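You operate a simulated robot arm through the tools that you are given. There is no shell and no other tool. Be economical: measure what you need, move in short steps, check, and stop when the job is done.

Carry out the task below with a simulated robot arm. There is one attempt and no reset: what you move stays moved.

TASK
Record the black loafer walking in the sand tray: four to seven steps.
Fine: stand it in the tray, then press REC; leave it standing there, then press STOP; at least four steps read good, the take reads GOOD and holds no other sound.

Only the result counts: the job must be done as asked and must still hold three seconds after the hand-in. Knocking over, shifting, dropping, spilling or breaking anything else fails it.

THE ROBOT
A 7-joint arm with a two-finger parallel gripper, fixed in place. Base frame: the origin is at the foot of the arm, x ahead of it, y to its left, z up. Units: mm, degrees, N and s.
Its first joint turns from -166.0 to 166.0 degrees. Payload 1.57 kg.
Tool frame: the origin (TCP) lies between the finger pads and is the grasp point; the fingertips stand 30 mm ahead of it; z points along the fingers, y is the line along which they close. The gripper opens to 110 mm. The fingers are 24 mm wide and 12 mm thick; the gripper's body (48 by 112 mm) begins 78 mm behind the TCP.
Orientation is that of the tool frame in the base frame, as a unit quaternion [w, x, y, z]. With the fingers straight down and closing along the base's y, the tool's x points along the base's -x, its y along +y and its z along -z.

THE INTERFACE
- The arm moves only by the tool drive_tool. Its argument "increments" is a list of rows, each a list of 7 numbers: the shift along the tool's x, y, z in mm, then the turn, a rotation vector about the tool's x, y, z in degrees, then the opening, from 0 (shut) to 1 (fully open). In form: [[x, y, z, wx, wy, wz, grip], ...]. A call has 1 to 20 rows; each row shifts and turns the commanded pose from where the row before left it, along the tool's axes as they then stand. Rows are played at 5 a second. More than 50 mm and 8.6 degrees between two rows, or a gripper value outside its range, and nothing of the call is played. Where a pose cannot be reached the arm comes as near as it can. A force on the tool above 40 N (or 10 N above the force at the start of the call, whichever is more), or a blocked arm, ends the call early, and 0.2 s more pass. The fingers move at their own pace (about 45 mm/s each) and stop on an object; they squeeze with about 42 N. The grip force told is the motor's: it shows also when the fingers shut on nothing. Time passes only in rows, and 0.2 s behind the last, so rows that do not move let the fingers close. The reply holds the time, the measured pose of the TCP, the force on the tool along the base axes, the opening and the grip force, in the units named above and with some noise.
- Cameras (640 x 400 px; columns grow to the right, rows downward): "scene" is fixed at [49.7, -501, 1346.3]; the picture's right is [0.33, -0.95, 0.00], its down [-0.80, -0.28, -0.53] and it looks along [0.50, 0.17, -0.85] (base axes); focal length 214 px, centre (320, 200). "wrist" rides on the gripper at [-36, 0, -80] in the tool frame; the picture's right is [0.00, -1.00, 0.00], its down [0.97, 0.00, -0.24] and it looks along [0.24, 0.00, 0.97] (tool axes); focal length 218 px, centre (320, 200).
- camera(camera): a new picture of that camera. It takes no simulated time.
- slide_trunk(by): slides the trunk up (or, below 0, down) by that many mm; the arm rides with it, the base frame stays. It gives what a move gives, with no picture.
- measure_at(camera, pixels): for up to 12 pixels [column, row] of the newest picture of that camera ("zoom" is the newest enlarged one), the place [x, y, z] in the base frame of the surface seen there, good to about 2 mm. It takes no simulated time.
- zoom(camera, box): a new picture of the part [left, top, right, bottom] of that camera's present view, enlarged. It takes no simulated time.
- hand_in(): hands the job in; it is judged then, once.

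Go step by step. Measure first, check grasps and placings, and put right what went wrong. The budget is 80 turns and 38 pictures, counting those below and the enlarged ones. Unless the task says otherwise, let go and move clear before handing in, and close with one line.

The tools are called after ">>>" as a command line: name --pt "numbers of a row" for each row, then --argument value for the rest, lists and objects as JSON in quotes. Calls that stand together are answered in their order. drive_tool: Moves the arm, as the interface text tells. Its arguments: {"type":"object","properties":{"increments":{"type":"array","items":{"type":"array","items":{"type":"number"}}}},"required":["increments"]} The other tools are called the same way: slide_trunk (by) slides the trunk up or down; camera (camera) takes a picture; measure_at (camera, pixels) gives the place of the surface under pixels of a picture; zoom (camera, box) takes an enlarged picture of a part of a camera's view; hand_in () hands the job in.

At the start:

```text
clock: 0.0
tcp_pos: [286.4, -312.3, 1104.9]
orientation: [0.0, 0.0, 1.0, 0.0]
ft_force: [0.6, 0.8, 0.7]
width: 110.1
gripper_force: 0.2
trunk travel left (down, up): [-525.0, 65.0]
```

scene: 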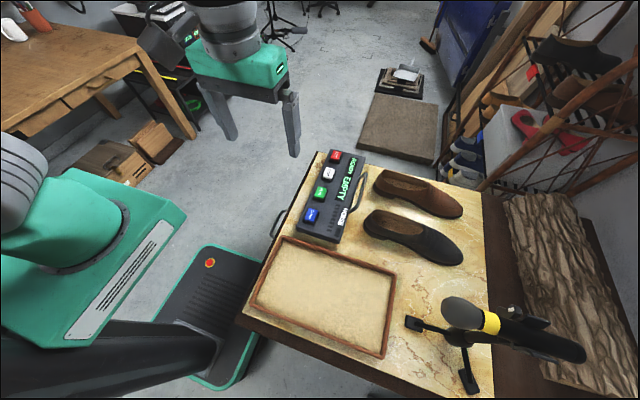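
wrist: 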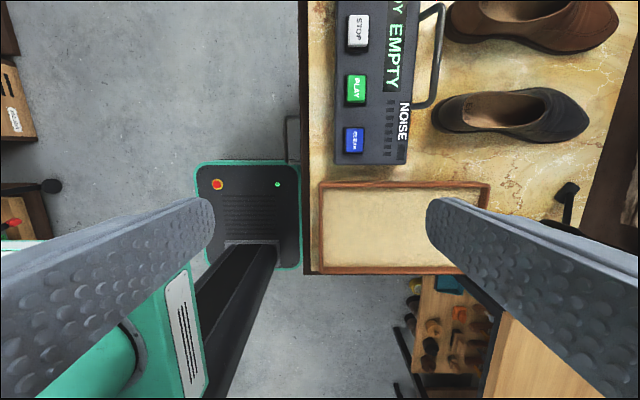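

The pictures show the recorder (around 335,195), the black loafer (410,235), the sand tray (325,295) and a microphone (500,330). I'll enlarge these parts and then measure.

>>> zoom --camera "scene" --box '[240, 140, 500, 302]'

>>> measure_at --camera "scene" --pixels '[[336, 156], [328, 173], [320, 192], [312, 214], [283, 237], [396, 272], [382, 357], [252, 304], [325, 295], [375, 222], [460, 258], [470, 305]]'

```text
2.46 times, centred on (370, 221) of scene
```

zoom: 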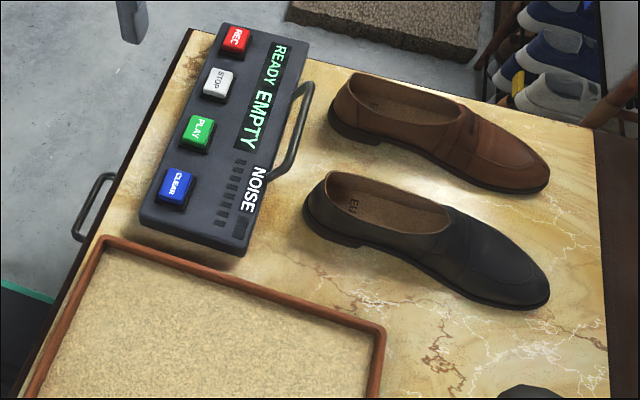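

```text
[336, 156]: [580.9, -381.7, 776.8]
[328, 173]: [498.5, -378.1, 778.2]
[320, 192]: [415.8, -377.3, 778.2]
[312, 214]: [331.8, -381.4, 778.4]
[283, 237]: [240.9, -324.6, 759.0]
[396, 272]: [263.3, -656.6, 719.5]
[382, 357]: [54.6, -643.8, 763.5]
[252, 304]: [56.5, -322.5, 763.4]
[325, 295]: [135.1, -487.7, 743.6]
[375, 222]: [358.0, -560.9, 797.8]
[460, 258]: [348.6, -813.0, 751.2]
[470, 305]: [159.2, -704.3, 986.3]
```

The zoom shows the loafer lying along y, toe towards -y, so it fits in the tray with the same heading. I'll measure its outline, the table, the microphone and the buttons.

>>> measure_at --camera "zoom" --pixels '[[330, 178], [306, 215], [350, 240], [400, 252], [395, 190], [452, 218], [450, 235], [385, 247], [355, 195], [545, 295], [300, 280], [400, 215]]'

>>> measure_at --camera "scene" --pixels '[[443, 305], [460, 298], [455, 322], [490, 322], [535, 335], [585, 352], [410, 323], [466, 385], [467, 340], [345, 160], [330, 330], [300, 260]]'

>>> zoom --camera "wrist" --box '[310, 0, 630, 200]'

```text
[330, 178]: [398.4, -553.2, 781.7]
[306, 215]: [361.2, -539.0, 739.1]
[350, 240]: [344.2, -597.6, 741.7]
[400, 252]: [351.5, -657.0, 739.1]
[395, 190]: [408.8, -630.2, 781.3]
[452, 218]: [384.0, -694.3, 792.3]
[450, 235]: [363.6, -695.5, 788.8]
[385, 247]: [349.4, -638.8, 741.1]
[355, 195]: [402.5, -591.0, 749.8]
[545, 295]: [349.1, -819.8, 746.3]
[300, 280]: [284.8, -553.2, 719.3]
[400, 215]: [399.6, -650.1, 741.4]
```

```text
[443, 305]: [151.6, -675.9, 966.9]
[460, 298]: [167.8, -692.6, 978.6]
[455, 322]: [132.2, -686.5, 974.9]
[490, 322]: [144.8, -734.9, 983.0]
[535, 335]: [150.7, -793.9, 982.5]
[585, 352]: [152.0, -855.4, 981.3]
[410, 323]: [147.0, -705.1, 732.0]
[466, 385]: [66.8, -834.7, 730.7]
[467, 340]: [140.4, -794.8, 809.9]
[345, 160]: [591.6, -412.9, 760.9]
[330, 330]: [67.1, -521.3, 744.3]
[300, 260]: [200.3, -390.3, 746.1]
```

```text
2.00 times, centred on (470, 100) of wrist
```

zoom: 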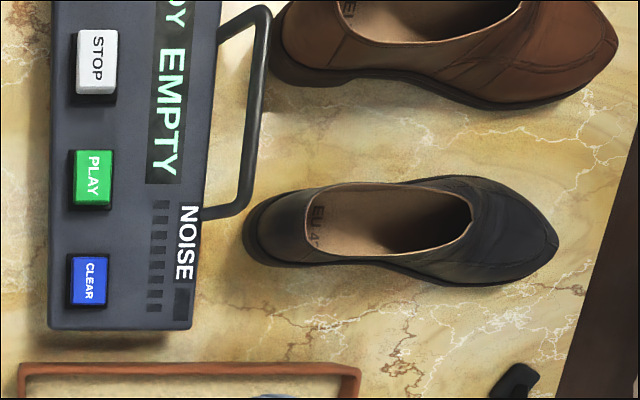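

The top view shows the gap between the two shoes narrows near the brown heel. I'll measure the edges of both shoes in this zoom.

>>> measure_at --camera "zoom" --pixels '[[245, 233], [320, 185], [320, 264], [375, 180], [375, 271], [440, 178], [430, 283], [480, 178], [470, 287], [558, 240], [380, 82], [470, 108]]'

>>> measure_at --camera "wrist" --pixels '[[358, 30], [355, 88], [353, 140], [385, 160], [440, 90], [420, 105], [323, 185], [485, 185], [400, 225], [525, 100], [548, 100], [510, 133]]'

```text
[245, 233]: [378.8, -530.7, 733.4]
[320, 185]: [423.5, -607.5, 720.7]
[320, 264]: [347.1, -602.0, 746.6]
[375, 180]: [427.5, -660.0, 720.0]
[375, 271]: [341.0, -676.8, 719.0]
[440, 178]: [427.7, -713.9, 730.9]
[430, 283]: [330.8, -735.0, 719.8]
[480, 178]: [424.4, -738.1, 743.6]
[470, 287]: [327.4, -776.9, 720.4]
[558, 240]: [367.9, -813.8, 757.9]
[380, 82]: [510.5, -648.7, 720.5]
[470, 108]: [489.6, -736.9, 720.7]
```

```text
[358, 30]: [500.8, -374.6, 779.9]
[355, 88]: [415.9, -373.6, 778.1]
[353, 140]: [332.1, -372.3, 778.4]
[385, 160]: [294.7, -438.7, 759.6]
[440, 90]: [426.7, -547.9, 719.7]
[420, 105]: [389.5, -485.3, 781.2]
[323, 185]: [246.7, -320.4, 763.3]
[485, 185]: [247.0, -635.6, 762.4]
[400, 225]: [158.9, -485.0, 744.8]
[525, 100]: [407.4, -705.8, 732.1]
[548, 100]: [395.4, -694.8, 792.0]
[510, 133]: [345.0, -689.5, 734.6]
```

The loafer is about 72 mm wide at y≈-650 (x 347–418, centre ~383), with the brown shoe over 80 mm away. I'll turn the tool 90° so that it closes along x.

>>> drive_tool --pt "0 0 0 0 0 8.5 1" --pt "0 0 0 0 0 8.5 1" --pt "0 0 0 0 0 8.5 1" --pt "0 0 0 0 0 8.5 1" --pt "0 0 0 0 0 8.5 1" --pt "0 0 0 0 0 8.5 1" --pt "0 0 0 0 0 8.5 1" --pt "0 0 0 0 0 8.5 1" --pt "0 0 0 0 0 8.5 1" --pt "0 0 0 0 0 8.5 1" --pt "0 0 0 0 0 5 1"

```text
clock: 2.4
tcp_pos: [286.0, -312.5, 1103.6]
orientation: [0.0, 0.707, 0.707, 0.0]
ft_force: [0.6, 0.6, -1.2]
width: 109.9
gripper_force: 0.1
trunk travel left (down, up): [-525.0, 65.0]
```

The tool's x is now +Y and its y is +X. Next I'll move over the loafer at z≈1000.

>>> drive_tool --pt "-34.2 9.7 10 0 0 0 1" --pt "-34.2 9.7 10 0 0 0 1" --pt "-34.2 9.7 10 0 0 0 1" --pt "-34.2 9.7 10 0 0 0 1" --pt "-34.2 9.7 10 0 0 0 1" --pt "-34.2 9.7 10 0 0 0 1" --pt "-34.2 9.7 10 0 0 0 1" --pt "-34.2 9.7 10 0 0 0 1" --pt "-34.2 9.7 10 0 0 0 1" --pt "-34.2 9.7 10 0 0 0 1"

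```text
clock: 4.6
tcp_pos: [363.7, -604.7, 998.1]
orientation: [-0.001, 0.707, 0.707, 0.0]
ft_force: [-0.8, -0.1, -0.9]
width: 110.0
gripper_force: 0.0
out of reach, approached as far as the arm can: row 9, 10
trunk travel left (down, up): [-525.0, 65.0]
```

The last rows hit the reach limit, so the shoulder height has to change. I'll slide the trunk down 150, which puts the TCP at ~848, still above the shoe, and try again.

>>> slide_trunk --by -150

>>> drive_tool --pt "-25 9.7 0 0 0 0 1" --pt "-25 9.7 0 0 0 0 1" --pt "0 0 0 0 0 0 1"

```text
clock: 6.3
tcp_pos: [364.1, -606.4, 846.9]
orientation: [0.0, 0.707, 0.707, 0.001]
ft_force: [1.0, 1.3, 0.1]
width: 109.9
gripper_force: 0.1
trunk travel left (down, up): [-375.0, 215.0]
```

```text
clock: 7.2
tcp_pos: [361.6, -606.7, 846.4]
orientation: [0.0, 0.708, 0.706, 0.0]
ft_force: [0.5, 0.2, 0.3]
width: 110.2
gripper_force: 0.0
out of reach, approached as far as the arm can: row 1, 2
trunk travel left (down, up): [-375.0, 215.0]
```

The reach limit is relative to the shoulder, so I'll test whether raising the tool gives more reach.

>>> drive_tool --pt "0 0 -40 0 0 0 1" --pt "0 0 -40 0 0 0 1" --pt "0 0 -40 0 0 0 1" --pt "-25 10 0 0 0 0 1" --pt "-25 10 0 0 0 0 1" --pt "0 0 0 0 0 0 1"

```text
clock: 8.6
tcp_pos: [351.6, -585.3, 942.5]
orientation: [0.0, 0.707, 0.707, 0.001]
ft_force: [0.3, 0.0, -0.3]
width: 110.0
gripper_force: 0.1
out of reach, approached as far as the arm can: row 1, 2, 3, 4, 5
trunk travel left (down, up): [-375.0, 215.0]
```

Reach shrinks higher up, so tool-down only gets ~714 mm from the axis and the mid-shoe is at ~759. I'll tilt the fingers outward by 20° about the closing axis to gain reach.

>>> drive_tool --pt "0 0 0 0 -6.667 0 1" --pt "0 0 0 0 -6.667 0 1" --pt "0 0 0 0 -6.667 0 1" --pt "0 0 0 0 0 0 1"

```text
clock: 9.6
tcp_pos: [364.9, -606.1, 949.5]
orientation: [0.123, 0.696, 0.697, -0.122]
ft_force: [-0.3, 0.2, 0.5]
width: 110.0
gripper_force: 0.0
out of reach, approached as far as the arm can: row 1, 2
trunk travel left (down, up): [-375.0, 215.0]
```

The tilt is done (TCP 365,-606,949). I'll move to (383,-650,850), above the loafer.

>>> drive_tool --pt "-2.4 6 36.4 0 0 0 1" --pt "-2.4 6 36.4 0 0 0 1" --pt "-2.4 6 36.4 0 0 0 1" --pt "0 0 0 0 0 0 1"

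>>> camera --camera "wrist"

```text
clock: 10.6
tcp_pos: [365.5, -608.1, 931.3]
orientation: [0.123, 0.697, 0.696, -0.122]
ft_force: [-0.8, 0.4, 0.5]
width: 110.2
gripper_force: 0.1
out of reach, approached as far as the arm can: row 1, 2, 3
trunk travel left (down, up): [-375.0, 215.0]
```

```text
33 pictures are left
```

wrist: 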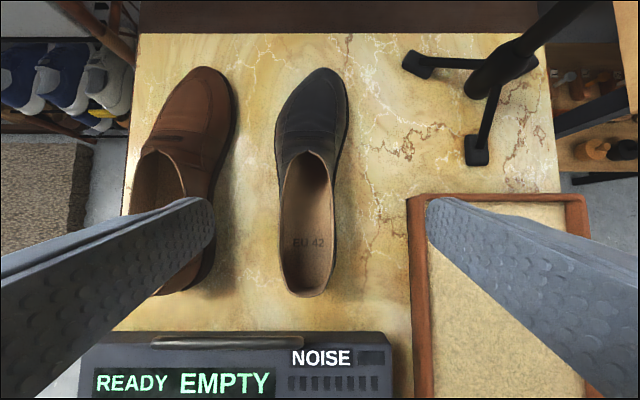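

It came down only 18 mm, so the limit may be different from what I assumed. I'll come inward and down and see how it tracks.

>>> drive_tool --pt "28.2 -3 -10.3 0 0 0 1" --pt "28.2 -3 -10.3 0 0 0 1" --pt "0 0 0 0 0 0 1"

```text
clock: 11.3
tcp_pos: [374.0, -578.5, 936.9]
orientation: [0.122, 0.696, 0.697, -0.122]
ft_force: [0.8, -0.4, 0.9]
width: 110.1
gripper_force: 0.0
out of reach, approached as far as the arm can: row 1, 2
trunk travel left (down, up): [-375.0, 215.0]
```

The command seems to linger beyond the reach, so I'll continue inward until it tracks.

>>> drive_tool --pt "28.2 -9 -10.3 0 0 0 1" --pt "28.2 -9 -10.3 0 0 0 1" --pt "28.2 -9 -10.3 0 0 0 1" --pt "0 0 0 0 0 0 1"

```text
clock: 12.3
tcp_pos: [392.3, -557.0, 962.2]
orientation: [0.122, 0.696, 0.696, -0.122]
ft_force: [0.5, 1.0, 1.1]
width: 109.7
gripper_force: 0.0
out of reach, approached as far as the arm can: row 1, 2, 3
trunk travel left (down, up): [-375.0, 215.0]
```

Now I'll go down 100 and in 20 to recover tracking.

>>> drive_tool --pt "17.7 -5 29 0 0 0 1" --pt "17.7 -5 29 0 0 0 1" --pt "17.7 -5 29 0 0 0 1" --pt "0 0 0 0 0 0 1"

```text
clock: 13.3
tcp_pos: [399.2, -570.3, 876.5]
orientation: [0.12, 0.697, 0.697, -0.121]
ft_force: [-0.3, -0.2, 0.2]
width: 109.8
gripper_force: 0.0
out of reach, approached as far as the arm can: row 1, 2, 3
trunk travel left (down, up): [-375.0, 215.0]
```

Still reported out of reach. I'll bring it further inward radially.

>>> drive_tool --pt "28.2 -15 -10.3 0 0 0 1" --pt "28.2 -15 -10.3 0 0 0 1" --pt "28.2 -15 -10.3 0 0 0 1" --pt "0 0 0 0 0 0 1"

```text
clock: 14.3
tcp_pos: [407.2, -564.4, 880.4]
orientation: [0.123, 0.696, 0.697, -0.122]
ft_force: [0.4, -1.0, -0.6]
width: 110.0
gripper_force: 0.0
out of reach, approached as far as the arm can: row 1, 2, 3
trunk travel left (down, up): [-375.0, 215.0]
```

The behaviour is odd, so I'll look at the arm's configuration.

>>> camera --camera "scene"

>>> drive_tool --pt "28.2 0 -10.3 0 0 0 1" --pt "28.2 0 -10.3 0 0 0 1" --pt "28.2 0 -10.3 0 0 0 1" --pt "0 0 0 0 0 0 1" --pt "0 0 0 0 0 0 1" --pt "0 0 0 0 0 0 1"

```text
32 pictures are left
```

scene: 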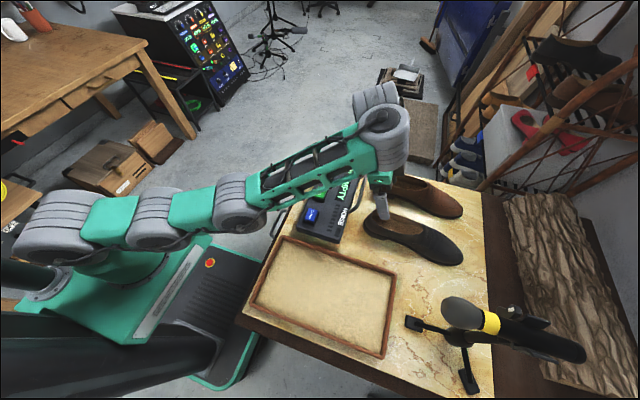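

```text
clock: 15.8
tcp_pos: [451.1, -531.8, 886.1]
orientation: [0.122, 0.697, 0.696, -0.123]
ft_force: [-0.1, -0.9, 0.6]
width: 110.0
gripper_force: 0.1
out of reach, approached as far as the arm can: row 1, 2, 3
trunk travel left (down, up): [-375.0, 215.0]
```

The arm is stretched straight. I'll keep pulling the command inward until it follows.

>>> drive_tool --pt "28.2 -20 -10.3 0 0 0 1" --pt "28.2 -20 -10.3 0 0 0 1" --pt "28.2 -20 -10.3 0 0 0 1" --pt "0 0 0 0 0 0 1" --pt "0 0 0 0 0 0 1"

```text
clock: 16.9
tcp_pos: [452.8, -530.4, 885.9]
orientation: [0.123, 0.697, 0.696, -0.123]
ft_force: [0.1, 0.1, 0.4]
width: 109.9
gripper_force: 0.0
out of reach, approached as far as the arm can: row 1, 2, 3
trunk travel left (down, up): [-375.0, 215.0]
```

Still stuck at full stretch. I'll command a larger retreat upward and inward over free space, back towards the start pose.

>>> drive_tool --pt "14.5 0 -42 0 6.667 0 1" --pt "14.5 0 -42 0 6.667 0 1" --pt "28 0 -30 0 6.667 0 1" --pt "30 0 0 0 0 0 1" --pt "0 0 0 0 0 0 1" --pt "0 0 0 0 0 0 1" --pt "0 0 0 0 0 0 1"

```text
clock: 18.6
tcp_pos: [454.0, -421.8, 981.3]
orientation: [0.0, 0.708, 0.707, 0.0]
ft_force: [-0.1, -0.7, -0.6]
width: 109.9
gripper_force: 0.0
out of reach, approached as far as the arm can: row 3
trunk travel left (down, up): [-375.0, 215.0]
```

It tracks again, tool down at (454,-422,981). I'll go down first at this moderate radius and then step outward.

>>> drive_tool --pt "-15 -17.7 33 0 0 0 1" --pt "-15 -17.7 33 0 0 0 1" --pt "-15 -17.7 33 0 0 0 1" --pt "-15 -17.7 33 0 0 0 1" --pt "0 0 0 0 0 0 1"

```text
clock: 19.8
tcp_pos: [383.4, -485.6, 848.7]
orientation: [0.0, 0.707, 0.707, 0.001]
ft_force: [-0.4, -0.8, 0.2]
width: 109.9
gripper_force: 0.1
trunk travel left (down, up): [-375.0, 215.0]
```

Tracking is exact. I'll step outward along -y at this height in 20 mm rows.

>>> drive_tool --pt "-25 0 0 0 0 0 1" --pt "-25 0 0 0 0 0 1" --pt "-25 0 0 0 0 0 1" --pt "-20 0 0 0 0 0 1" --pt "-15 0 0 0 0 0 1" --pt "-15 0 0 0 0 0 1"

```text
clock: 21.1
tcp_pos: [381.4, -594.5, 846.4]
orientation: [-0.001, 0.707, 0.707, 0.0]
ft_force: [0.1, 0.5, 0.3]
width: 110.2
gripper_force: 0.0
out of reach, approached as far as the arm can: row 6
trunk travel left (down, up): [-375.0, 215.0]
```

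The limit here is r≈706. I'll raise the trunk by 100 and lower the arm back to test the lower relative height.

>>> slide_trunk --by 100

>>> drive_tool --pt "10 0 33 0 0 0 1" --pt "0 0 33 0 0 0 1" --pt "0 0 33 0 0 0 1" --pt "-15 0 0 0 0 0 1" --pt "-15 0 0 0 0 0 1" --pt "-15 0 0 0 0 0 1"

```text
clock: 22.5
tcp_pos: [382.6, -595.1, 948.5]
orientation: [0.0, 0.707, 0.707, 0.0]
ft_force: [-0.5, 0.2, 0.1]
width: 110.1
gripper_force: 0.0
trunk travel left (down, up): [-475.0, 115.0]
```

```text
clock: 23.9
tcp_pos: [381.4, -607.1, 849.0]
orientation: [0.0, 0.707, 0.707, 0.0]
ft_force: [-0.6, -0.3, 0.6]
width: 110.2
gripper_force: 0.0
out of reach, approached as far as the arm can: row 5, 6
trunk travel left (down, up): [-475.0, 115.0]
```

Reach is now ~717. I'll pull in 70, tilt 15°, and step out again to see whether the tilt works from a bent arm.

>>> drive_tool --pt "35 0 0 0 0 0 1" --pt "35 0 0 0 0 0 1" --pt "0 0 0 0 -5 0 1" --pt "0 0 0 0 -5 0 1" --pt "0 0 0 0 -5 0 1" --pt "0 0 0 0 0 0 1"

```text
clock: 25.3
tcp_pos: [382.0, -537.9, 849.0]
orientation: [0.092, 0.701, 0.701, -0.092]
ft_force: [0.1, -0.3, 0.0]
width: 110.1
gripper_force: 0.0
trunk travel left (down, up): [-475.0, 115.0]
```

The tilt was fully reached. Now I'll go outward horizontally by 110 in five rows.

>>> drive_tool --pt "-21.25 0 5.7 0 0 0 1" --pt "-21.25 0 5.7 0 0 0 1" --pt "-21.25 0 5.7 0 0 0 1" --pt "-21.25 0 5.7 0 0 0 1" --pt "-21.25 0 5.7 0 0 0 1"

```text
clock: 26.5
tcp_pos: [380.0, -649.7, 850.3]
orientation: [0.092, 0.701, 0.701, -0.093]
ft_force: [-0.1, 0.2, 0.7]
width: 110.2
gripper_force: 0.0
trunk travel left (down, up): [-475.0, 115.0]
```

The TCP is at (380,-650,850) with no reach complaint. I'll check the centring through the wrist camera before lowering.

>>> camera --camera "wrist"

```text
31 pictures are left
```

wrist: 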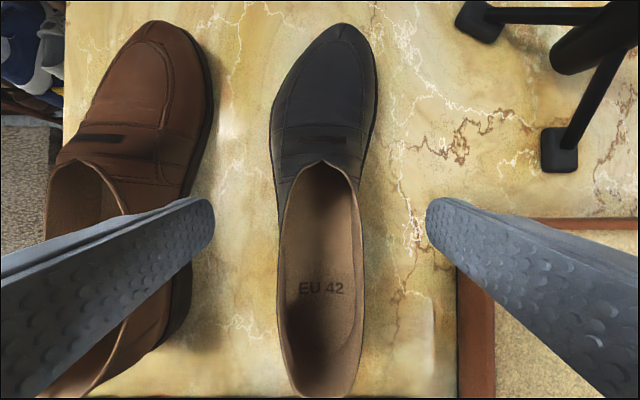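

The fingers (cols 213 and 427) straddle the loafer (centre ~321). I'll check the brown shoe's nearest edge against the left finger.

>>> measure_at --camera "wrist" --pixels '[[190, 285], [187, 215], [205, 160], [212, 100], [276, 180], [360, 185], [282, 250], [363, 260], [272, 120], [375, 110]]'

```text
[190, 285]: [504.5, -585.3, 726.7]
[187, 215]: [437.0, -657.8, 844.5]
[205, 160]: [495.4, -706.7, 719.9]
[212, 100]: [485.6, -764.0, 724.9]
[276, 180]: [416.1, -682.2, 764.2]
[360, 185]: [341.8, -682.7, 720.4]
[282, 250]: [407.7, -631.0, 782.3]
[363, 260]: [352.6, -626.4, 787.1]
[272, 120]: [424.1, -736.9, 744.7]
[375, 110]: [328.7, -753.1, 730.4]
```

The clearance is ample. I'll lower with the trunk by 88 so the TCP comes to ~762 and the finger tips to ~730.

>>> slide_trunk --by -88

>>> drive_tool --pt "0 0 0 0 0 0 0.7" --pt "0 0 0 0 0 0 0.6" --pt "0 0 0 0 0 0 0.5" --pt "0 0 0 0 0 0 0.4" --pt "0 0 0 0 0 0 0.4" --pt "0 0 0 0 0 0 0.4"

```text
clock: 27.7
tcp_pos: [382.1, -647.9, 761.6]
orientation: [0.092, 0.701, 0.701, -0.093]
ft_force: [-0.4, 0.2, -0.5]
width: 109.9
gripper_force: 0.1
trunk travel left (down, up): [-387.0, 203.0]
```

```text
clock: 29.1
tcp_pos: [381.7, -647.7, 761.9]
orientation: [0.093, 0.701, 0.701, -0.092]
ft_force: [-2.5, -0.5, 1.7]
width: 84.9
gripper_force: 41.9
trunk travel left (down, up): [-387.0, 203.0]
```

The grip closed at 85 mm with 42 N. I'll lift with the trunk by 40 and check the hold.

>>> slide_trunk --by 40

>>> camera --camera "scene"

```text
clock: 29.9
tcp_pos: [382.0, -648.1, 801.6]
orientation: [0.092, 0.701, 0.701, -0.092]
ft_force: [0.6, 0.1, -4.4]
width: 84.6
gripper_force: 41.6
trunk travel left (down, up): [-427.0, 163.0]
```

```text
30 pictures are left
```

scene: 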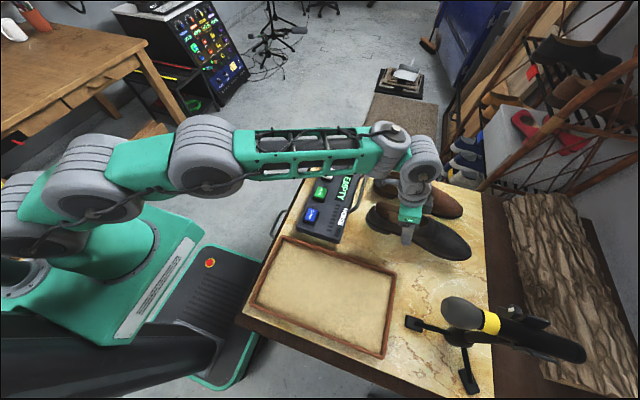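

The loafer is lifted and weighs about 4.4 N. I'll check its levelness in a zoom.

>>> zoom --camera "scene" --box '[340, 170, 500, 270]'

>>> slide_trunk --by 60

```text
4.00 times, centred on (420, 220) of scene
```

zoom: 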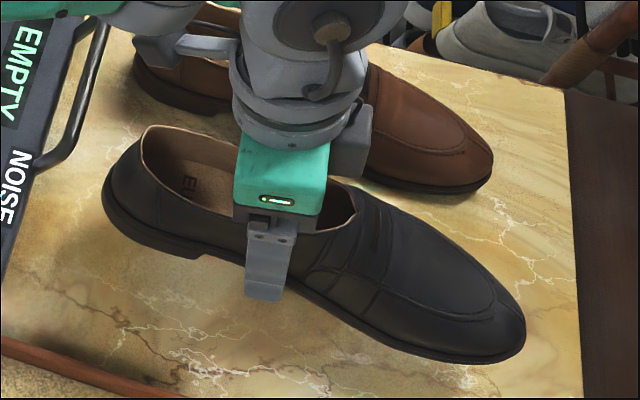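

```text
clock: 30.9
tcp_pos: [381.9, -649.0, 860.3]
orientation: [0.092, 0.701, 0.701, -0.092]
ft_force: [0.2, -0.3, -4.3]
width: 84.6
gripper_force: 41.6
trunk travel left (down, up): [-487.0, 103.0]
```

It's level. I'll measure the tray's inner edges precisely before carrying it over.

>>> zoom --camera "scene" --box '[235, 225, 411, 365]'

```text
2.86 times, centred on (323, 295) of scene
```

zoom: 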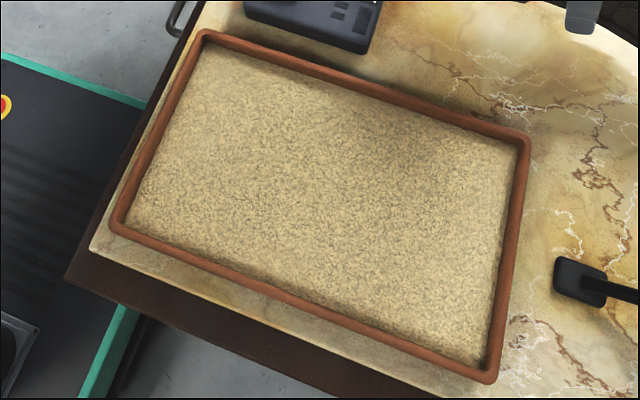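

>>> measure_at --camera "zoom" --pixels '[[165, 130], [158, 130], [150, 125], [505, 250], [513, 250], [508, 255], [360, 87], [365, 100], [300, 298], [300, 288], [330, 190], [150, 180]]'

```text
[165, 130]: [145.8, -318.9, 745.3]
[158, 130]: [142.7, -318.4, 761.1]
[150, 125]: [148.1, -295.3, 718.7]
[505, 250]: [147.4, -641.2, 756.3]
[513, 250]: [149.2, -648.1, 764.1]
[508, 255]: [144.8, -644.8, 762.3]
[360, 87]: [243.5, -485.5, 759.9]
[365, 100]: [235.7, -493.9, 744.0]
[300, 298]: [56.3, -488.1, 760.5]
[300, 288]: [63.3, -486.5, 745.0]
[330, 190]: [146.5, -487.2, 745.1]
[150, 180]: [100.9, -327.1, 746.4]
```

The tray's inside spans y -319…-641 and x 60…240. I'll carry the shoe +y first, to clear the mic stand, then across to TCP (154,-453).

>>> drive_tool --pt "24.15 0 -6.5 0 0 0 0.4" --pt "24.15 0 -6.5 0 0 0 0.4" --pt "24.15 0 -6.5 0 0 0 0.4" --pt "24.15 0 -6.5 0 0 0 0.4" --pt "11.5 -28.5 -3.1 0 0 0 0.4" --pt "11.5 -28.5 -3.1 0 0 0 0.4" --pt "11.5 -28.5 -3.1 0 0 0 0.4" --pt "11.5 -28.5 -3.1 0 0 0 0.4" --pt "11.5 -28.5 -3.1 0 0 0 0.4" --pt "11.5 -28.5 -3.1 0 0 0 0.4" --pt "11.5 -28.5 -3.1 0 0 0 0.4" --pt "11.5 -28.5 -3.1 0 0 0 0.4" --pt "0 0 0 0 0 0 0.4"

>>> camera --camera "scene"

```text
clock: 33.7
tcp_pos: [152.9, -452.0, 862.3]
orientation: [0.092, 0.701, 0.701, -0.092]
ft_force: [0.3, 0.6, -3.2]
width: 84.5
gripper_force: 42.2
trunk travel left (down, up): [-487.0, 103.0]
```

```text
27 pictures are left
```

scene: 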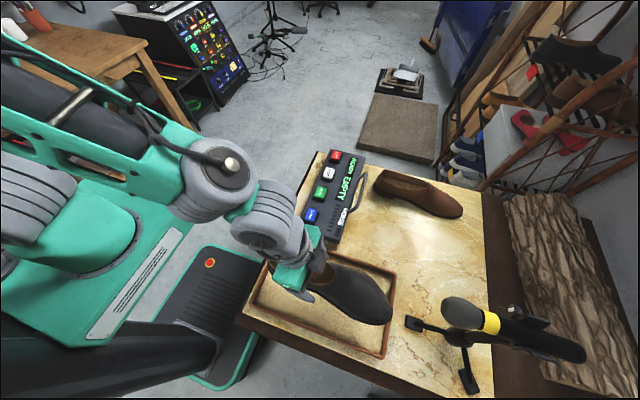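

The shoe hangs over the tray and clear of the mic. I'll lower it to ~798.

>>> drive_tool --pt "4.15 0 15.5 0 0 0 0.4" --pt "4.15 0 15.5 0 0 0 0.4" --pt "4.15 0 15.5 0 0 0 0.4" --pt "4.15 0 15.5 0 0 0 0.4" --pt "0 0 0 0 0 0 0.4"

>>> zoom --camera "scene" --box '[235, 225, 411, 365]'

```text
clock: 34.9
tcp_pos: [155.0, -452.9, 798.6]
orientation: [0.092, 0.701, 0.701, -0.093]
ft_force: [-0.5, 0.1, -3.8]
width: 84.2
gripper_force: 42.2
trunk travel left (down, up): [-487.0, 103.0]
```

```text
2.86 times, centred on (323, 295) of scene
```

zoom: 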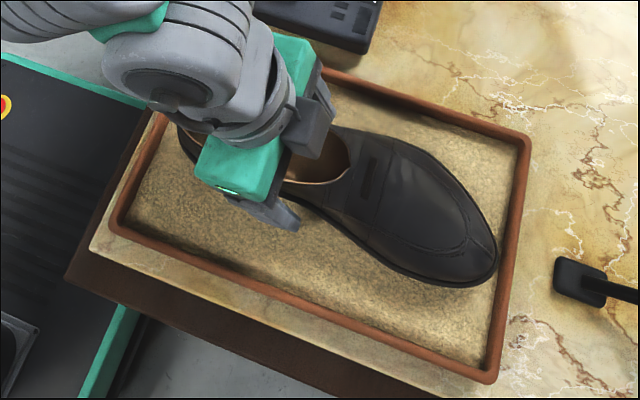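

The shoe sits inside the tray's outline, with its toe ~(495,265) inside the rim. I'll lower slowly to contact.

>>> drive_tool --pt "0.52 0 1.93 0 0 0 0.4" --pt "0.52 0 1.93 0 0 0 0.4" --pt "0.52 0 1.93 0 0 0 0.4" --pt "0.52 0 1.93 0 0 0 0.4" --pt "0.26 0 0.97 0 0 0 0.4" --pt "0 0 0 0 0 0 0.4"

```text
clock: 36.3
tcp_pos: [153.0, -452.2, 788.2]
orientation: [0.093, 0.701, 0.701, -0.092]
ft_force: [-0.2, 0.4, -4.1]
width: 84.0
gripper_force: 41.9
trunk travel left (down, up): [-487.0, 103.0]
```

>>> drive_tool --pt "0.26 0 0.97 0 0 0 0.4" --pt "0.26 0 0.97 0 0 0 0.4" --pt "0.26 0 0.97 0 0 0 0.4" --pt "0 0 0 0 0 0 0.4"

```text
clock: 37.3
tcp_pos: [153.4, -452.9, 785.2]
orientation: [0.092, 0.701, 0.701, -0.092]
ft_force: [-0.1, -0.2, -3.6]
width: 84.3
gripper_force: 42.1
trunk travel left (down, up): [-487.0, 103.0]
```

No contact yet at 785. I'll continue in 1 mm rows.

>>> drive_tool --pt "0.26 0 0.97 0 0 0 0.4" --pt "0.26 0 0.97 0 0 0 0.4" --pt "0.26 0 0.97 0 0 0 0.4" --pt "0 0 0 0 0 0 0.4"

```text
clock: 38.3
tcp_pos: [152.2, -452.4, 782.3]
orientation: [0.092, 0.701, 0.701, -0.091]
ft_force: [-0.1, -0.3, -3.1]
width: 83.8
gripper_force: 42.0
trunk travel left (down, up): [-487.0, 103.0]
```

>>> drive_tool --pt "0.26 0 0.97 0 0 0 0.4" --pt "0.26 0 0.97 0 0 0 0.4" --pt "0 0 0 0 0 0 0.4"

>>> zoom --camera "scene" --box '[235, 225, 411, 365]'

```text
clock: 39.1
tcp_pos: [153.5, -451.6, 780.6]
orientation: [0.093, 0.701, 0.701, -0.093]
ft_force: [0.2, -0.3, -4.7]
width: 83.7
gripper_force: 42.6
trunk travel left (down, up): [-487.0, 103.0]
```

```text
2.86 times, centred on (323, 295) of scene
```

zoom: 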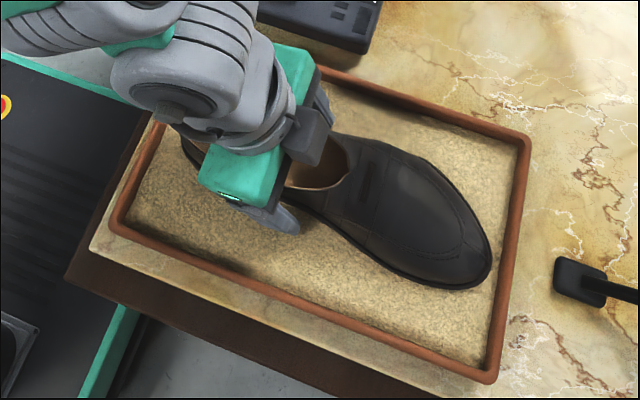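

The force still shows the weight hanging. I'll measure the toe and sand heights to see the remaining gap.

>>> measure_at --camera "zoom" --pixels '[[470, 285], [440, 285], [400, 270], [470, 300], [440, 300], [490, 265], [460, 200], [330, 165], [280, 232], [345, 240], [335, 250]]'

```text
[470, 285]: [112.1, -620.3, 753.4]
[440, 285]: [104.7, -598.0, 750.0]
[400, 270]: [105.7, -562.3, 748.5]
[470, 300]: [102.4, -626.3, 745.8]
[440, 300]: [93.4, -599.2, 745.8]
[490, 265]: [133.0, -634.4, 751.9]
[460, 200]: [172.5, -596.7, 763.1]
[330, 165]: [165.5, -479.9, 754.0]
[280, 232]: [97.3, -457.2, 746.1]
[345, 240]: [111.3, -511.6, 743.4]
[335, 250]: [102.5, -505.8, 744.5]
```

The toe is close to the rim (y≈-634 versus -641) and the fingertips are nearly at the sand. I'll shift the shoe +8 in y, slightly raised, lower again to ~779, and read the force.

>>> drive_tool --pt "-1.04 0 -3.86 0 0 0 0.4" --pt "3.85 0 -1.05 0 0 0 0.4" --pt "3.85 0 -1.05 0 0 0 0.4" --pt "0.52 0 1.93 0 0 0 0.4" --pt "0.52 0 1.93 0 0 0 0.4" --pt "0.4 0 1.45 0 0 0 0.4" --pt "0 0 0 0 0 0 0.4"

```text
clock: 40.7
tcp_pos: [154.7, -444.3, 779.7]
orientation: [0.092, 0.702, 0.7, -0.092]
ft_force: [0.4, 0.6, -3.3]
width: 83.8
gripper_force: 42.2
trunk travel left (down, up): [-487.0, 103.0]
```

>>> drive_tool --pt "0.26 0 0.97 0 0 0 0.4" --pt "0.26 0 0.97 0 0 0 0.4" --pt "0 0 0 0 0 0 0.4"

>>> camera --camera "wrist"

```text
clock: 41.5
tcp_pos: [153.8, -444.7, 778.4]
orientation: [0.095, 0.701, 0.701, -0.093]
ft_force: [-1.1, 2.0, 7.1]
width: 83.4
gripper_force: 41.9
trunk travel left (down, up): [-487.0, 103.0]
```

```text
24 pictures are left
```

wrist: 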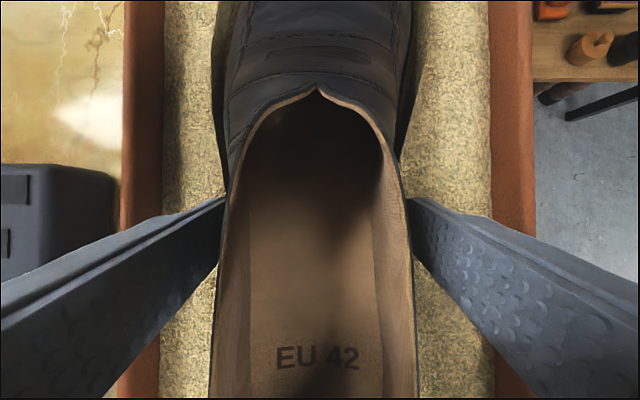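

Contact is made: the force swung to +7 N at TCP 778. I'll open the fingers and look.

>>> drive_tool --pt "0 0 0 0 0 0 0.8" --pt "0 0 0 0 0 0 0.9" --pt "0 0 0 0 0 0 1" --pt "0 0 0 0 0 0 1"

>>> slide_trunk --by 100

>>> camera --camera "scene"

```text
clock: 42.5
tcp_pos: [153.6, -444.4, 777.7]
orientation: [0.092, 0.701, 0.701, -0.092]
ft_force: [0.0, -0.2, 1.4]
width: 110.1
gripper_force: 0.1
trunk travel left (down, up): [-487.0, 103.0]
```

```text
clock: 43.9
tcp_pos: [153.1, -444.8, 877.9]
orientation: [0.093, 0.701, 0.701, -0.092]
ft_force: [0.5, 0.4, -0.5]
width: 110.0
gripper_force: 0.0
trunk travel left (down, up): [-587.0, 3.0]
```

```text
23 pictures are left
```

scene: 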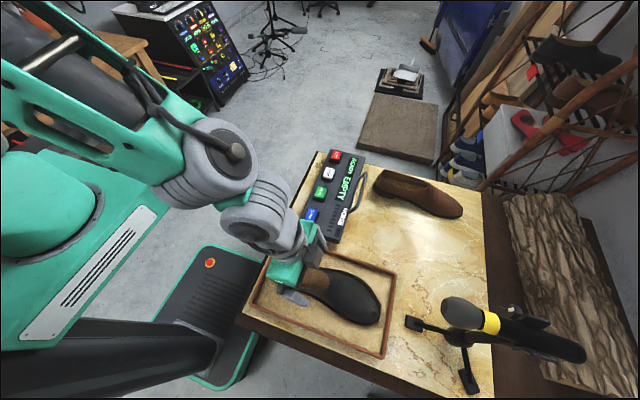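

The loafer stands in the tray. I'll raise the arm by itself, set the tool vertical, and then lower the trunk to a height from which both tray and buttons can be reached without any trunk motion during the take.

>>> drive_tool --pt "-7.8 0 -29 0 0 0 1" --pt "-7.8 0 -29 0 0 0 1" --pt "-7.8 0 -29 0 0 0 1" --pt "-7.8 0 -29 0 0 0 1" --pt "0 0 0 0 5 0 1" --pt "0 0 0 0 5 0 0.5" --pt "0 0 0 0 5 0 0" --pt "0 0 0 0 0 0 0" --pt "0 0 0 0 0 0 0"

>>> slide_trunk --by -122

>>> camera --camera "wrist"

```text
clock: 45.9
tcp_pos: [154.0, -444.8, 998.7]
orientation: [0.0, 0.708, 0.707, 0.0]
ft_force: [0.1, -0.2, -0.1]
width: 23.9
gripper_force: 0.1
trunk travel left (down, up): [-587.0, 3.0]
```

```text
clock: 47.4
tcp_pos: [153.7, -443.5, 876.0]
orientation: [0.001, 0.707, 0.707, 0.001]
ft_force: [-0.3, 0.2, 0.1]
width: 0.0
gripper_force: 21.6
trunk travel left (down, up): [-465.0, 125.0]
```

```text
22 pictures are left
```

wrist: 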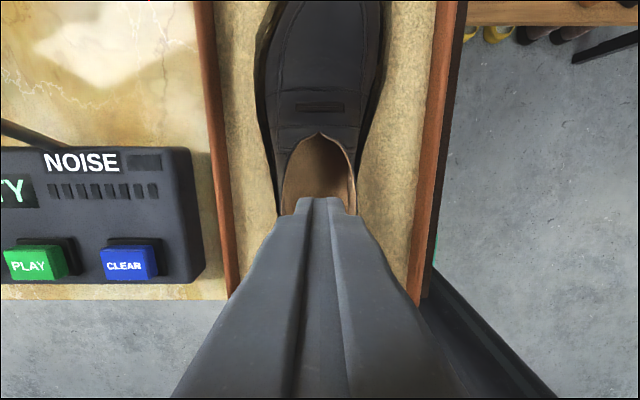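

The trunk is set, and the shoe sits straight below with its collar around cols 275–360. I'll do a practice grip with a vertical tool before recording: open, descend to z≈787, close.

>>> drive_tool --pt "-8 0 0 0 0 0 1" --pt "0 0 0 0 0 0 1" --pt "0 0 0 0 0 0 1" --pt "0 0 0 0 0 0 1" --pt "0 0 0 0 0 0 1" --pt "0 0 0 0 0 0 1" --pt "0 0 30 0 0 0 1" --pt "0 0 30 0 0 0 1" --pt "0 0 20 0 0 0 1" --pt "0 0 9 0 0 0 1" --pt "0 0 0 0 0 0 0.75" --pt "0 0 0 0 0 0 0.7" --pt "0 0 0 0 0 0 0.65" --pt "0 0 0 0 0 0 0.6" --pt "0 0 0 0 0 0 0.55" --pt "0 0 0 0 0 0 0.5" --pt "0 0 0 0 0 0 0.5"

```text
clock: 51.0
tcp_pos: [153.8, -452.6, 787.3]
orientation: [0.0, 0.707, 0.707, 0.0]
ft_force: [1.2, 0.5, -0.3]
width: 68.5
gripper_force: 41.9
trunk travel left (down, up): [-465.0, 125.0]
```

The grip is at 68.5 mm, 42 N. Practice step: lift 25 mm and set it down moderately.

>>> drive_tool --pt "0 0 -12 0 0 0 0.5" --pt "0 0 -13 0 0 0 0.5" --pt "0 0 0 0 0 0 0.5" --pt "0 0 8 0 0 0 0.5" --pt "0 0 8 0 0 0 0.5" --pt "0 0 9 0 0 0 0.5"

>>> zoom --camera "scene" --box '[235, 140, 435, 365]'

```text
clock: 52.4
tcp_pos: [153.1, -451.8, 788.5]
orientation: [0.0, 0.707, 0.707, 0.0]
ft_force: [-0.7, 0.6, 5.1]
width: 68.4
gripper_force: 41.6
trunk travel left (down, up): [-465.0, 125.0]
```

```text
1.78 times, centred on (335, 252) of scene
```

zoom: 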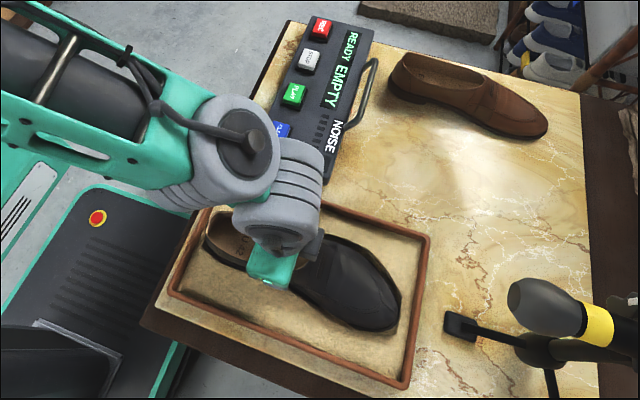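

The step works; the shoe stands again. I'll release, rise, close the fingers and travel over REC (581,-381).

>>> drive_tool --pt "0 0 0 0 0 0 0.8" --pt "0 0 0 0 0 0 0.9" --pt "0 0 0 0 0 0 1" --pt "0 0 -20 0 0 0 1" --pt "0 0 -35 0 0 0 1" --pt "0 0 -35 0 0 0 1" --pt "6 36 0 0 0 0 0" --pt "6 36 0 0 0 0 0" --pt "6 36 0 0 0 0 0" --pt "6 36 0 0 0 0 0" --pt "6 36 0 0 0 0 0" --pt "6 36 0 0 0 0 0" --pt "6 36 0 0 0 0 0" --pt "6 36 0 0 0 0 0" --pt "6 36 0 0 0 0 0" --pt "6 36 0 0 0 0 0" --pt "6 34 0 0 0 0 0" --pt "5 33 0 0 0 0 0" --pt "0 0 0 0 0 0 0"

>>> camera --camera "wrist"

```text
clock: 56.4
tcp_pos: [580.2, -380.6, 877.0]
orientation: [0.001, 0.708, 0.707, 0.0]
ft_force: [-0.4, -0.2, 0.3]
width: 0.0
gripper_force: 21.7
trunk travel left (down, up): [-465.0, 125.0]
```

```text
20 pictures are left
```

wrist: 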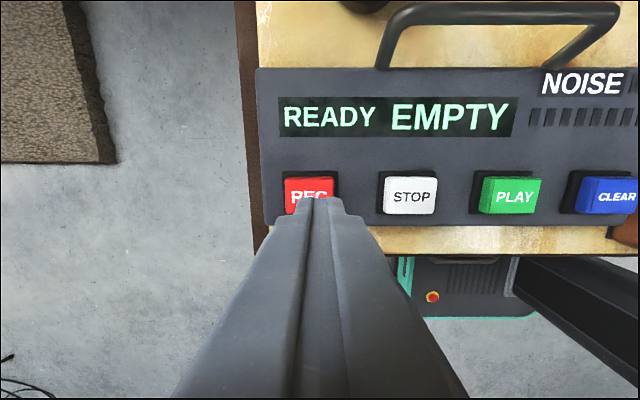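

The closed fingers hang over REC. I'll verify the button surface and its extent.

>>> measure_at --camera "wrist" --pixels '[[290, 195], [333, 182], [310, 182], [290, 183], [410, 195], [410, 210]]'

```text
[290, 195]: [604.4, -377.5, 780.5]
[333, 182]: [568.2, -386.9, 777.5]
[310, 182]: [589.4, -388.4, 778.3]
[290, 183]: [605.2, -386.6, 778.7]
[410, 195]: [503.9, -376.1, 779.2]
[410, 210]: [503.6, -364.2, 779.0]
```

REC's centre is about (586,-377). I'll align and press gently, then back off in the same call.

>>> drive_tool --pt "3 5 20 0 0 0 0" --pt "0 0 25 0 0 0 0" --pt "0 0 15 0 0 0 0" --pt "0 0 4 0 0 0 0" --pt "0 0 3 0 0 0 0" --pt "0 0 2 0 0 0 0" --pt "0 0 2 0 0 0 0" --pt "0 0 -11 0 0 0 0" --pt "0 0 -20 0 0 0 0"

>>> camera --camera "wrist"

```text
clock: 58.4
tcp_pos: [586.1, -377.7, 836.4]
orientation: [0.0, 0.707, 0.707, 0.001]
ft_force: [0.3, 0.4, -0.8]
width: 0.0
gripper_force: 21.6
trunk travel left (down, up): [-465.0, 125.0]
```

```text
19 pictures are left
```

wrist: 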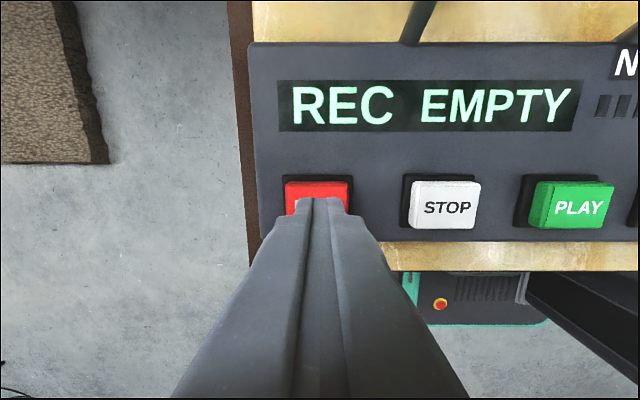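

Display: "REC EMPTY", so it's recording. I'll return above the shoe with the fingers opening en route, smoothly and with no trunk motion.

>>> drive_tool --pt "0 0 -20 0 0 0 0" --pt "0 0 -20 0 0 0 0.2" --pt "-6.2 -36 0 0 0 0 0.4" --pt "-6.2 -36 0 0 0 0 0.6" --pt "-6.2 -36 0 0 0 0 0.8" --pt "-6.2 -36 0 0 0 0 0.95" --pt "-6.2 -36 0 0 0 0 0.95" --pt "-6.2 -36 0 0 0 0 0.95" --pt "-6.2 -36 0 0 0 0 0.95" --pt "-6.2 -36 0 0 0 0 0.95" --pt "-6.2 -36 0 0 0 0 0.95" --pt "-6.2 -36 0 0 0 0 0.95" --pt "-6.2 -36 0 0 0 0 0.95" --pt "-6.2 -36 0 0 0 0 0.95" --pt "0 0 0 0 0 0 0.95"

>>> zoom --camera "scene" --box '[235, 140, 435, 365]'

```text
clock: 61.6
tcp_pos: [153.0, -452.1, 877.8]
orientation: [0.0, 0.707, 0.707, 0.0]
ft_force: [0.7, -0.6, 0.2]
width: 104.4
gripper_force: 0.0
trunk travel left (down, up): [-465.0, 125.0]
```

```text
1.78 times, centred on (335, 252) of scene
```

zoom: 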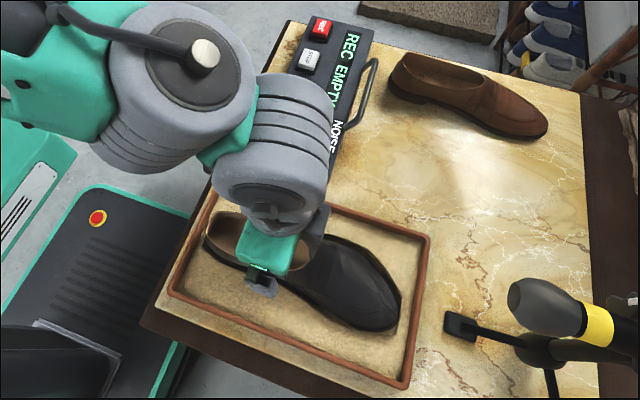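

Still "REC EMPTY", so no noise was picked up on the way. I'll descend and close softly on the shoe.

>>> drive_tool --pt "0 0.5 25 0 0 0 0.95" --pt "0 0 25 0 0 0 0.95" --pt "0 0 20 0 0 0 0.95" --pt "0 0 12 0 0 0 0.95" --pt "0 0 6 0 0 0 0.95" --pt "0 0 2 0 0 0 0.8" --pt "0 0 0 0 0 0 0.75" --pt "0 0 0 0 0 0 0.7" --pt "0 0 0 0 0 0 0.66" --pt "0 0 0 0 0 0 0.63" --pt "0 0 0 0 0 0 0.6" --pt "0 0 0 0 0 0 0.55" --pt "0 0 0 0 0 0 0.5" --pt "0 0 0 0 0 0 0.5"

>>> zoom --camera "scene" --box '[300, 140, 400, 240]'

```text
clock: 64.6
tcp_pos: [153.1, -453.3, 787.6]
orientation: [0.0, 0.707, 0.707, 0.001]
ft_force: [-2.0, 0.7, 1.1]
width: 68.4
gripper_force: 41.8
trunk travel left (down, up): [-465.0, 125.0]
```

```text
4.00 times, centred on (350, 190) of scene
```

zoom: 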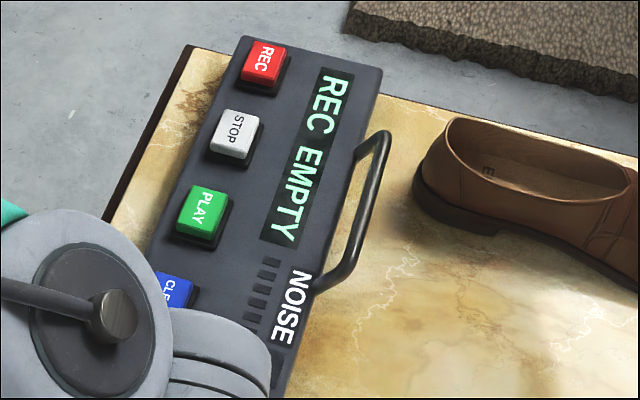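

The display still reads clean. First step: lift 25 mm, hold, set down, as in practice.

>>> drive_tool --pt "0 0 -12 0 0 0 0.5" --pt "0 0 -13 0 0 0 0.5" --pt "0 0 0 0 0 0 0.5" --pt "0 0 8 0 0 0 0.5" --pt "0 0 8 0 0 0 0.5" --pt "0 0 9 0 0 0 0.5" --pt "0 0 0 0 0 0 0.5"

>>> zoom --camera "scene" --box '[300, 140, 400, 240]'

```text
clock: 66.2
tcp_pos: [155.7, -453.7, 788.0]
orientation: [0.0, 0.707, 0.707, 0.0]
ft_force: [-0.1, 0.0, -3.6]
width: 68.4
gripper_force: 41.9
trunk travel left (down, up): [-465.0, 125.0]
```

```text
4.00 times, centred on (350, 190) of scene
```

zoom: 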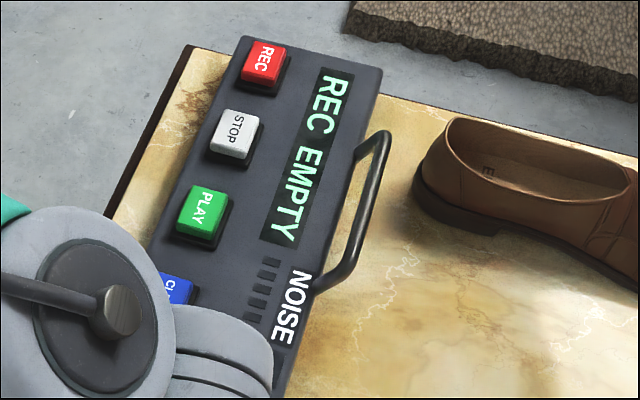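

The force of -3.6 N shows the shoe was still hanging just short of the sand, so no step was counted. I'll repeat with 4 mm more on the way down, slightly faster.

>>> drive_tool --pt "0 0 -12 0 0 0 0.5" --pt "0 0 -13 0 0 0 0.5" --pt "0 0 0 0 0 0 0.5" --pt "0 0 8 0 0 0 0.5" --pt "0 0 10 0 0 0 0.5" --pt "0 0 10 0 0 0 0.5" --pt "0 0 0 0 0 0 0.5"

>>> zoom --camera "scene" --box '[300, 140, 400, 240]'

```text
clock: 67.8
tcp_pos: [155.6, -452.3, 787.4]
orientation: [0.003, 0.707, 0.707, -0.002]
ft_force: [-2.1, 8.4, 29.2]
width: 68.0
gripper_force: 41.8
trunk travel left (down, up): [-465.0, 125.0]
```

```text
4.00 times, centred on (350, 190) of scene
```

zoom: 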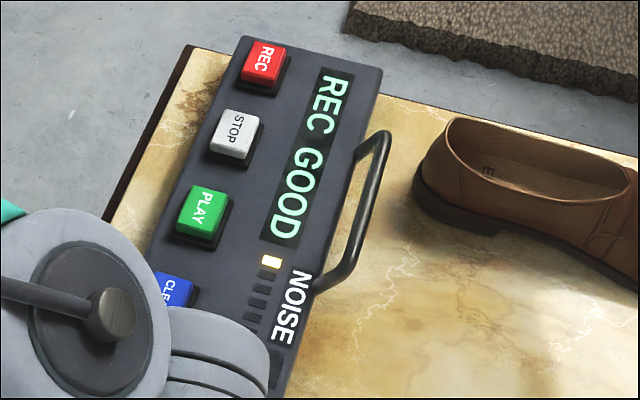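

"REC GOOD" with one step lamp lit. I'll repeat exactly the same: lift 28, down 8/10/10.

>>> drive_tool --pt "0 0 -14 0 0 0 0.5" --pt "0 0 -14 0 0 0 0.5" --pt "0 0 0 0 0 0 0.5" --pt "0 0 8 0 0 0 0.5" --pt "0 0 10 0 0 0 0.5" --pt "0 0 10 0 0 0 0.5" --pt "0 0 0 0 0 0 0.5"

>>> zoom --camera "scene" --box '[300, 140, 400, 240]'

```text
clock: 69.4
tcp_pos: [154.4, -455.1, 787.6]
orientation: [0.003, 0.707, 0.707, -0.002]
ft_force: [-1.3, 4.4, 28.6]
width: 68.3
gripper_force: 41.6
trunk travel left (down, up): [-465.0, 125.0]
```

```text
4.00 times, centred on (350, 190) of scene
```

zoom: 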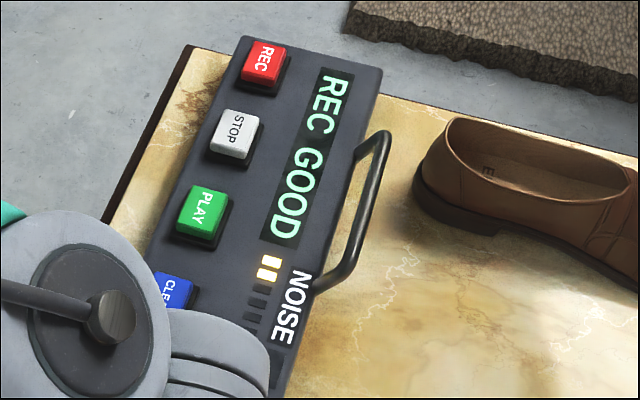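

Two good steps. I'll do two more in one call with the same motion.

>>> drive_tool --pt "0 0 -14 0 0 0 0.5" --pt "0 0 -14 0 0 0 0.5" --pt "0 0 0 0 0 0 0.5" --pt "0 0 8 0 0 0 0.5" --pt "0 0 10 0 0 0 0.5" --pt "0 0 10 0 0 0 0.5" --pt "0 0 0 0 0 0 0.5" --pt "0 0 0 0 0 0 0.5" --pt "0 0 -14 0 0 0 0.5" --pt "0 0 -14 0 0 0 0.5" --pt "0 0 0 0 0 0 0.5" --pt "0 0 8 0 0 0 0.5" --pt "0 0 10 0 0 0 0.5" --pt "0 0 10 0 0 0 0.5" --pt "0 0 0 0 0 0 0.5"

>>> zoom --camera "scene" --box '[300, 140, 400, 240]'

```text
clock: 72.6
tcp_pos: [154.4, -454.3, 787.2]
orientation: [0.003, 0.707, 0.707, -0.003]
ft_force: [-1.5, 2.5, 31.4]
width: 68.3
gripper_force: 41.8
trunk travel left (down, up): [-465.0, 125.0]
```

```text
4.00 times, centred on (350, 190) of scene
```

zoom: 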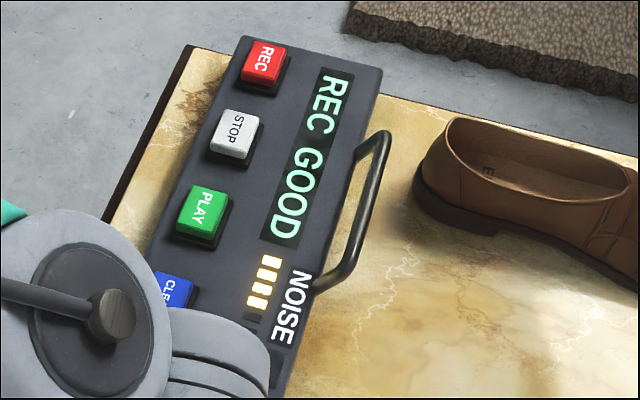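

Four lamps are lit, all GOOD. I'll add a fifth identical step for margin, then ease the downforce by 2.5 mm.

>>> drive_tool --pt "0 0 -14 0 0 0 0.5" --pt "0 0 -14 0 0 0 0.5" --pt "0 0 0 0 0 0 0.5" --pt "0 0 8 0 0 0 0.5" --pt "0 0 10 0 0 0 0.5" --pt "0 0 10 0 0 0 0.5" --pt "0 0 0 0 0 0 0.5" --pt "0 0 -0.8 0 0 0 0.5" --pt "0 0 -0.8 0 0 0 0.5" --pt "0 0 -0.6 0 0 0 0.5" --pt "0 0 0 0 0 0 0.5"

```text
clock: 75.0
tcp_pos: [154.3, -455.2, 785.7]
orientation: [0.002, 0.707, 0.707, -0.001]
ft_force: [-0.9, -4.2, 14.5]
width: 68.2
gripper_force: 42.0
trunk travel left (down, up): [-465.0, 125.0]
```

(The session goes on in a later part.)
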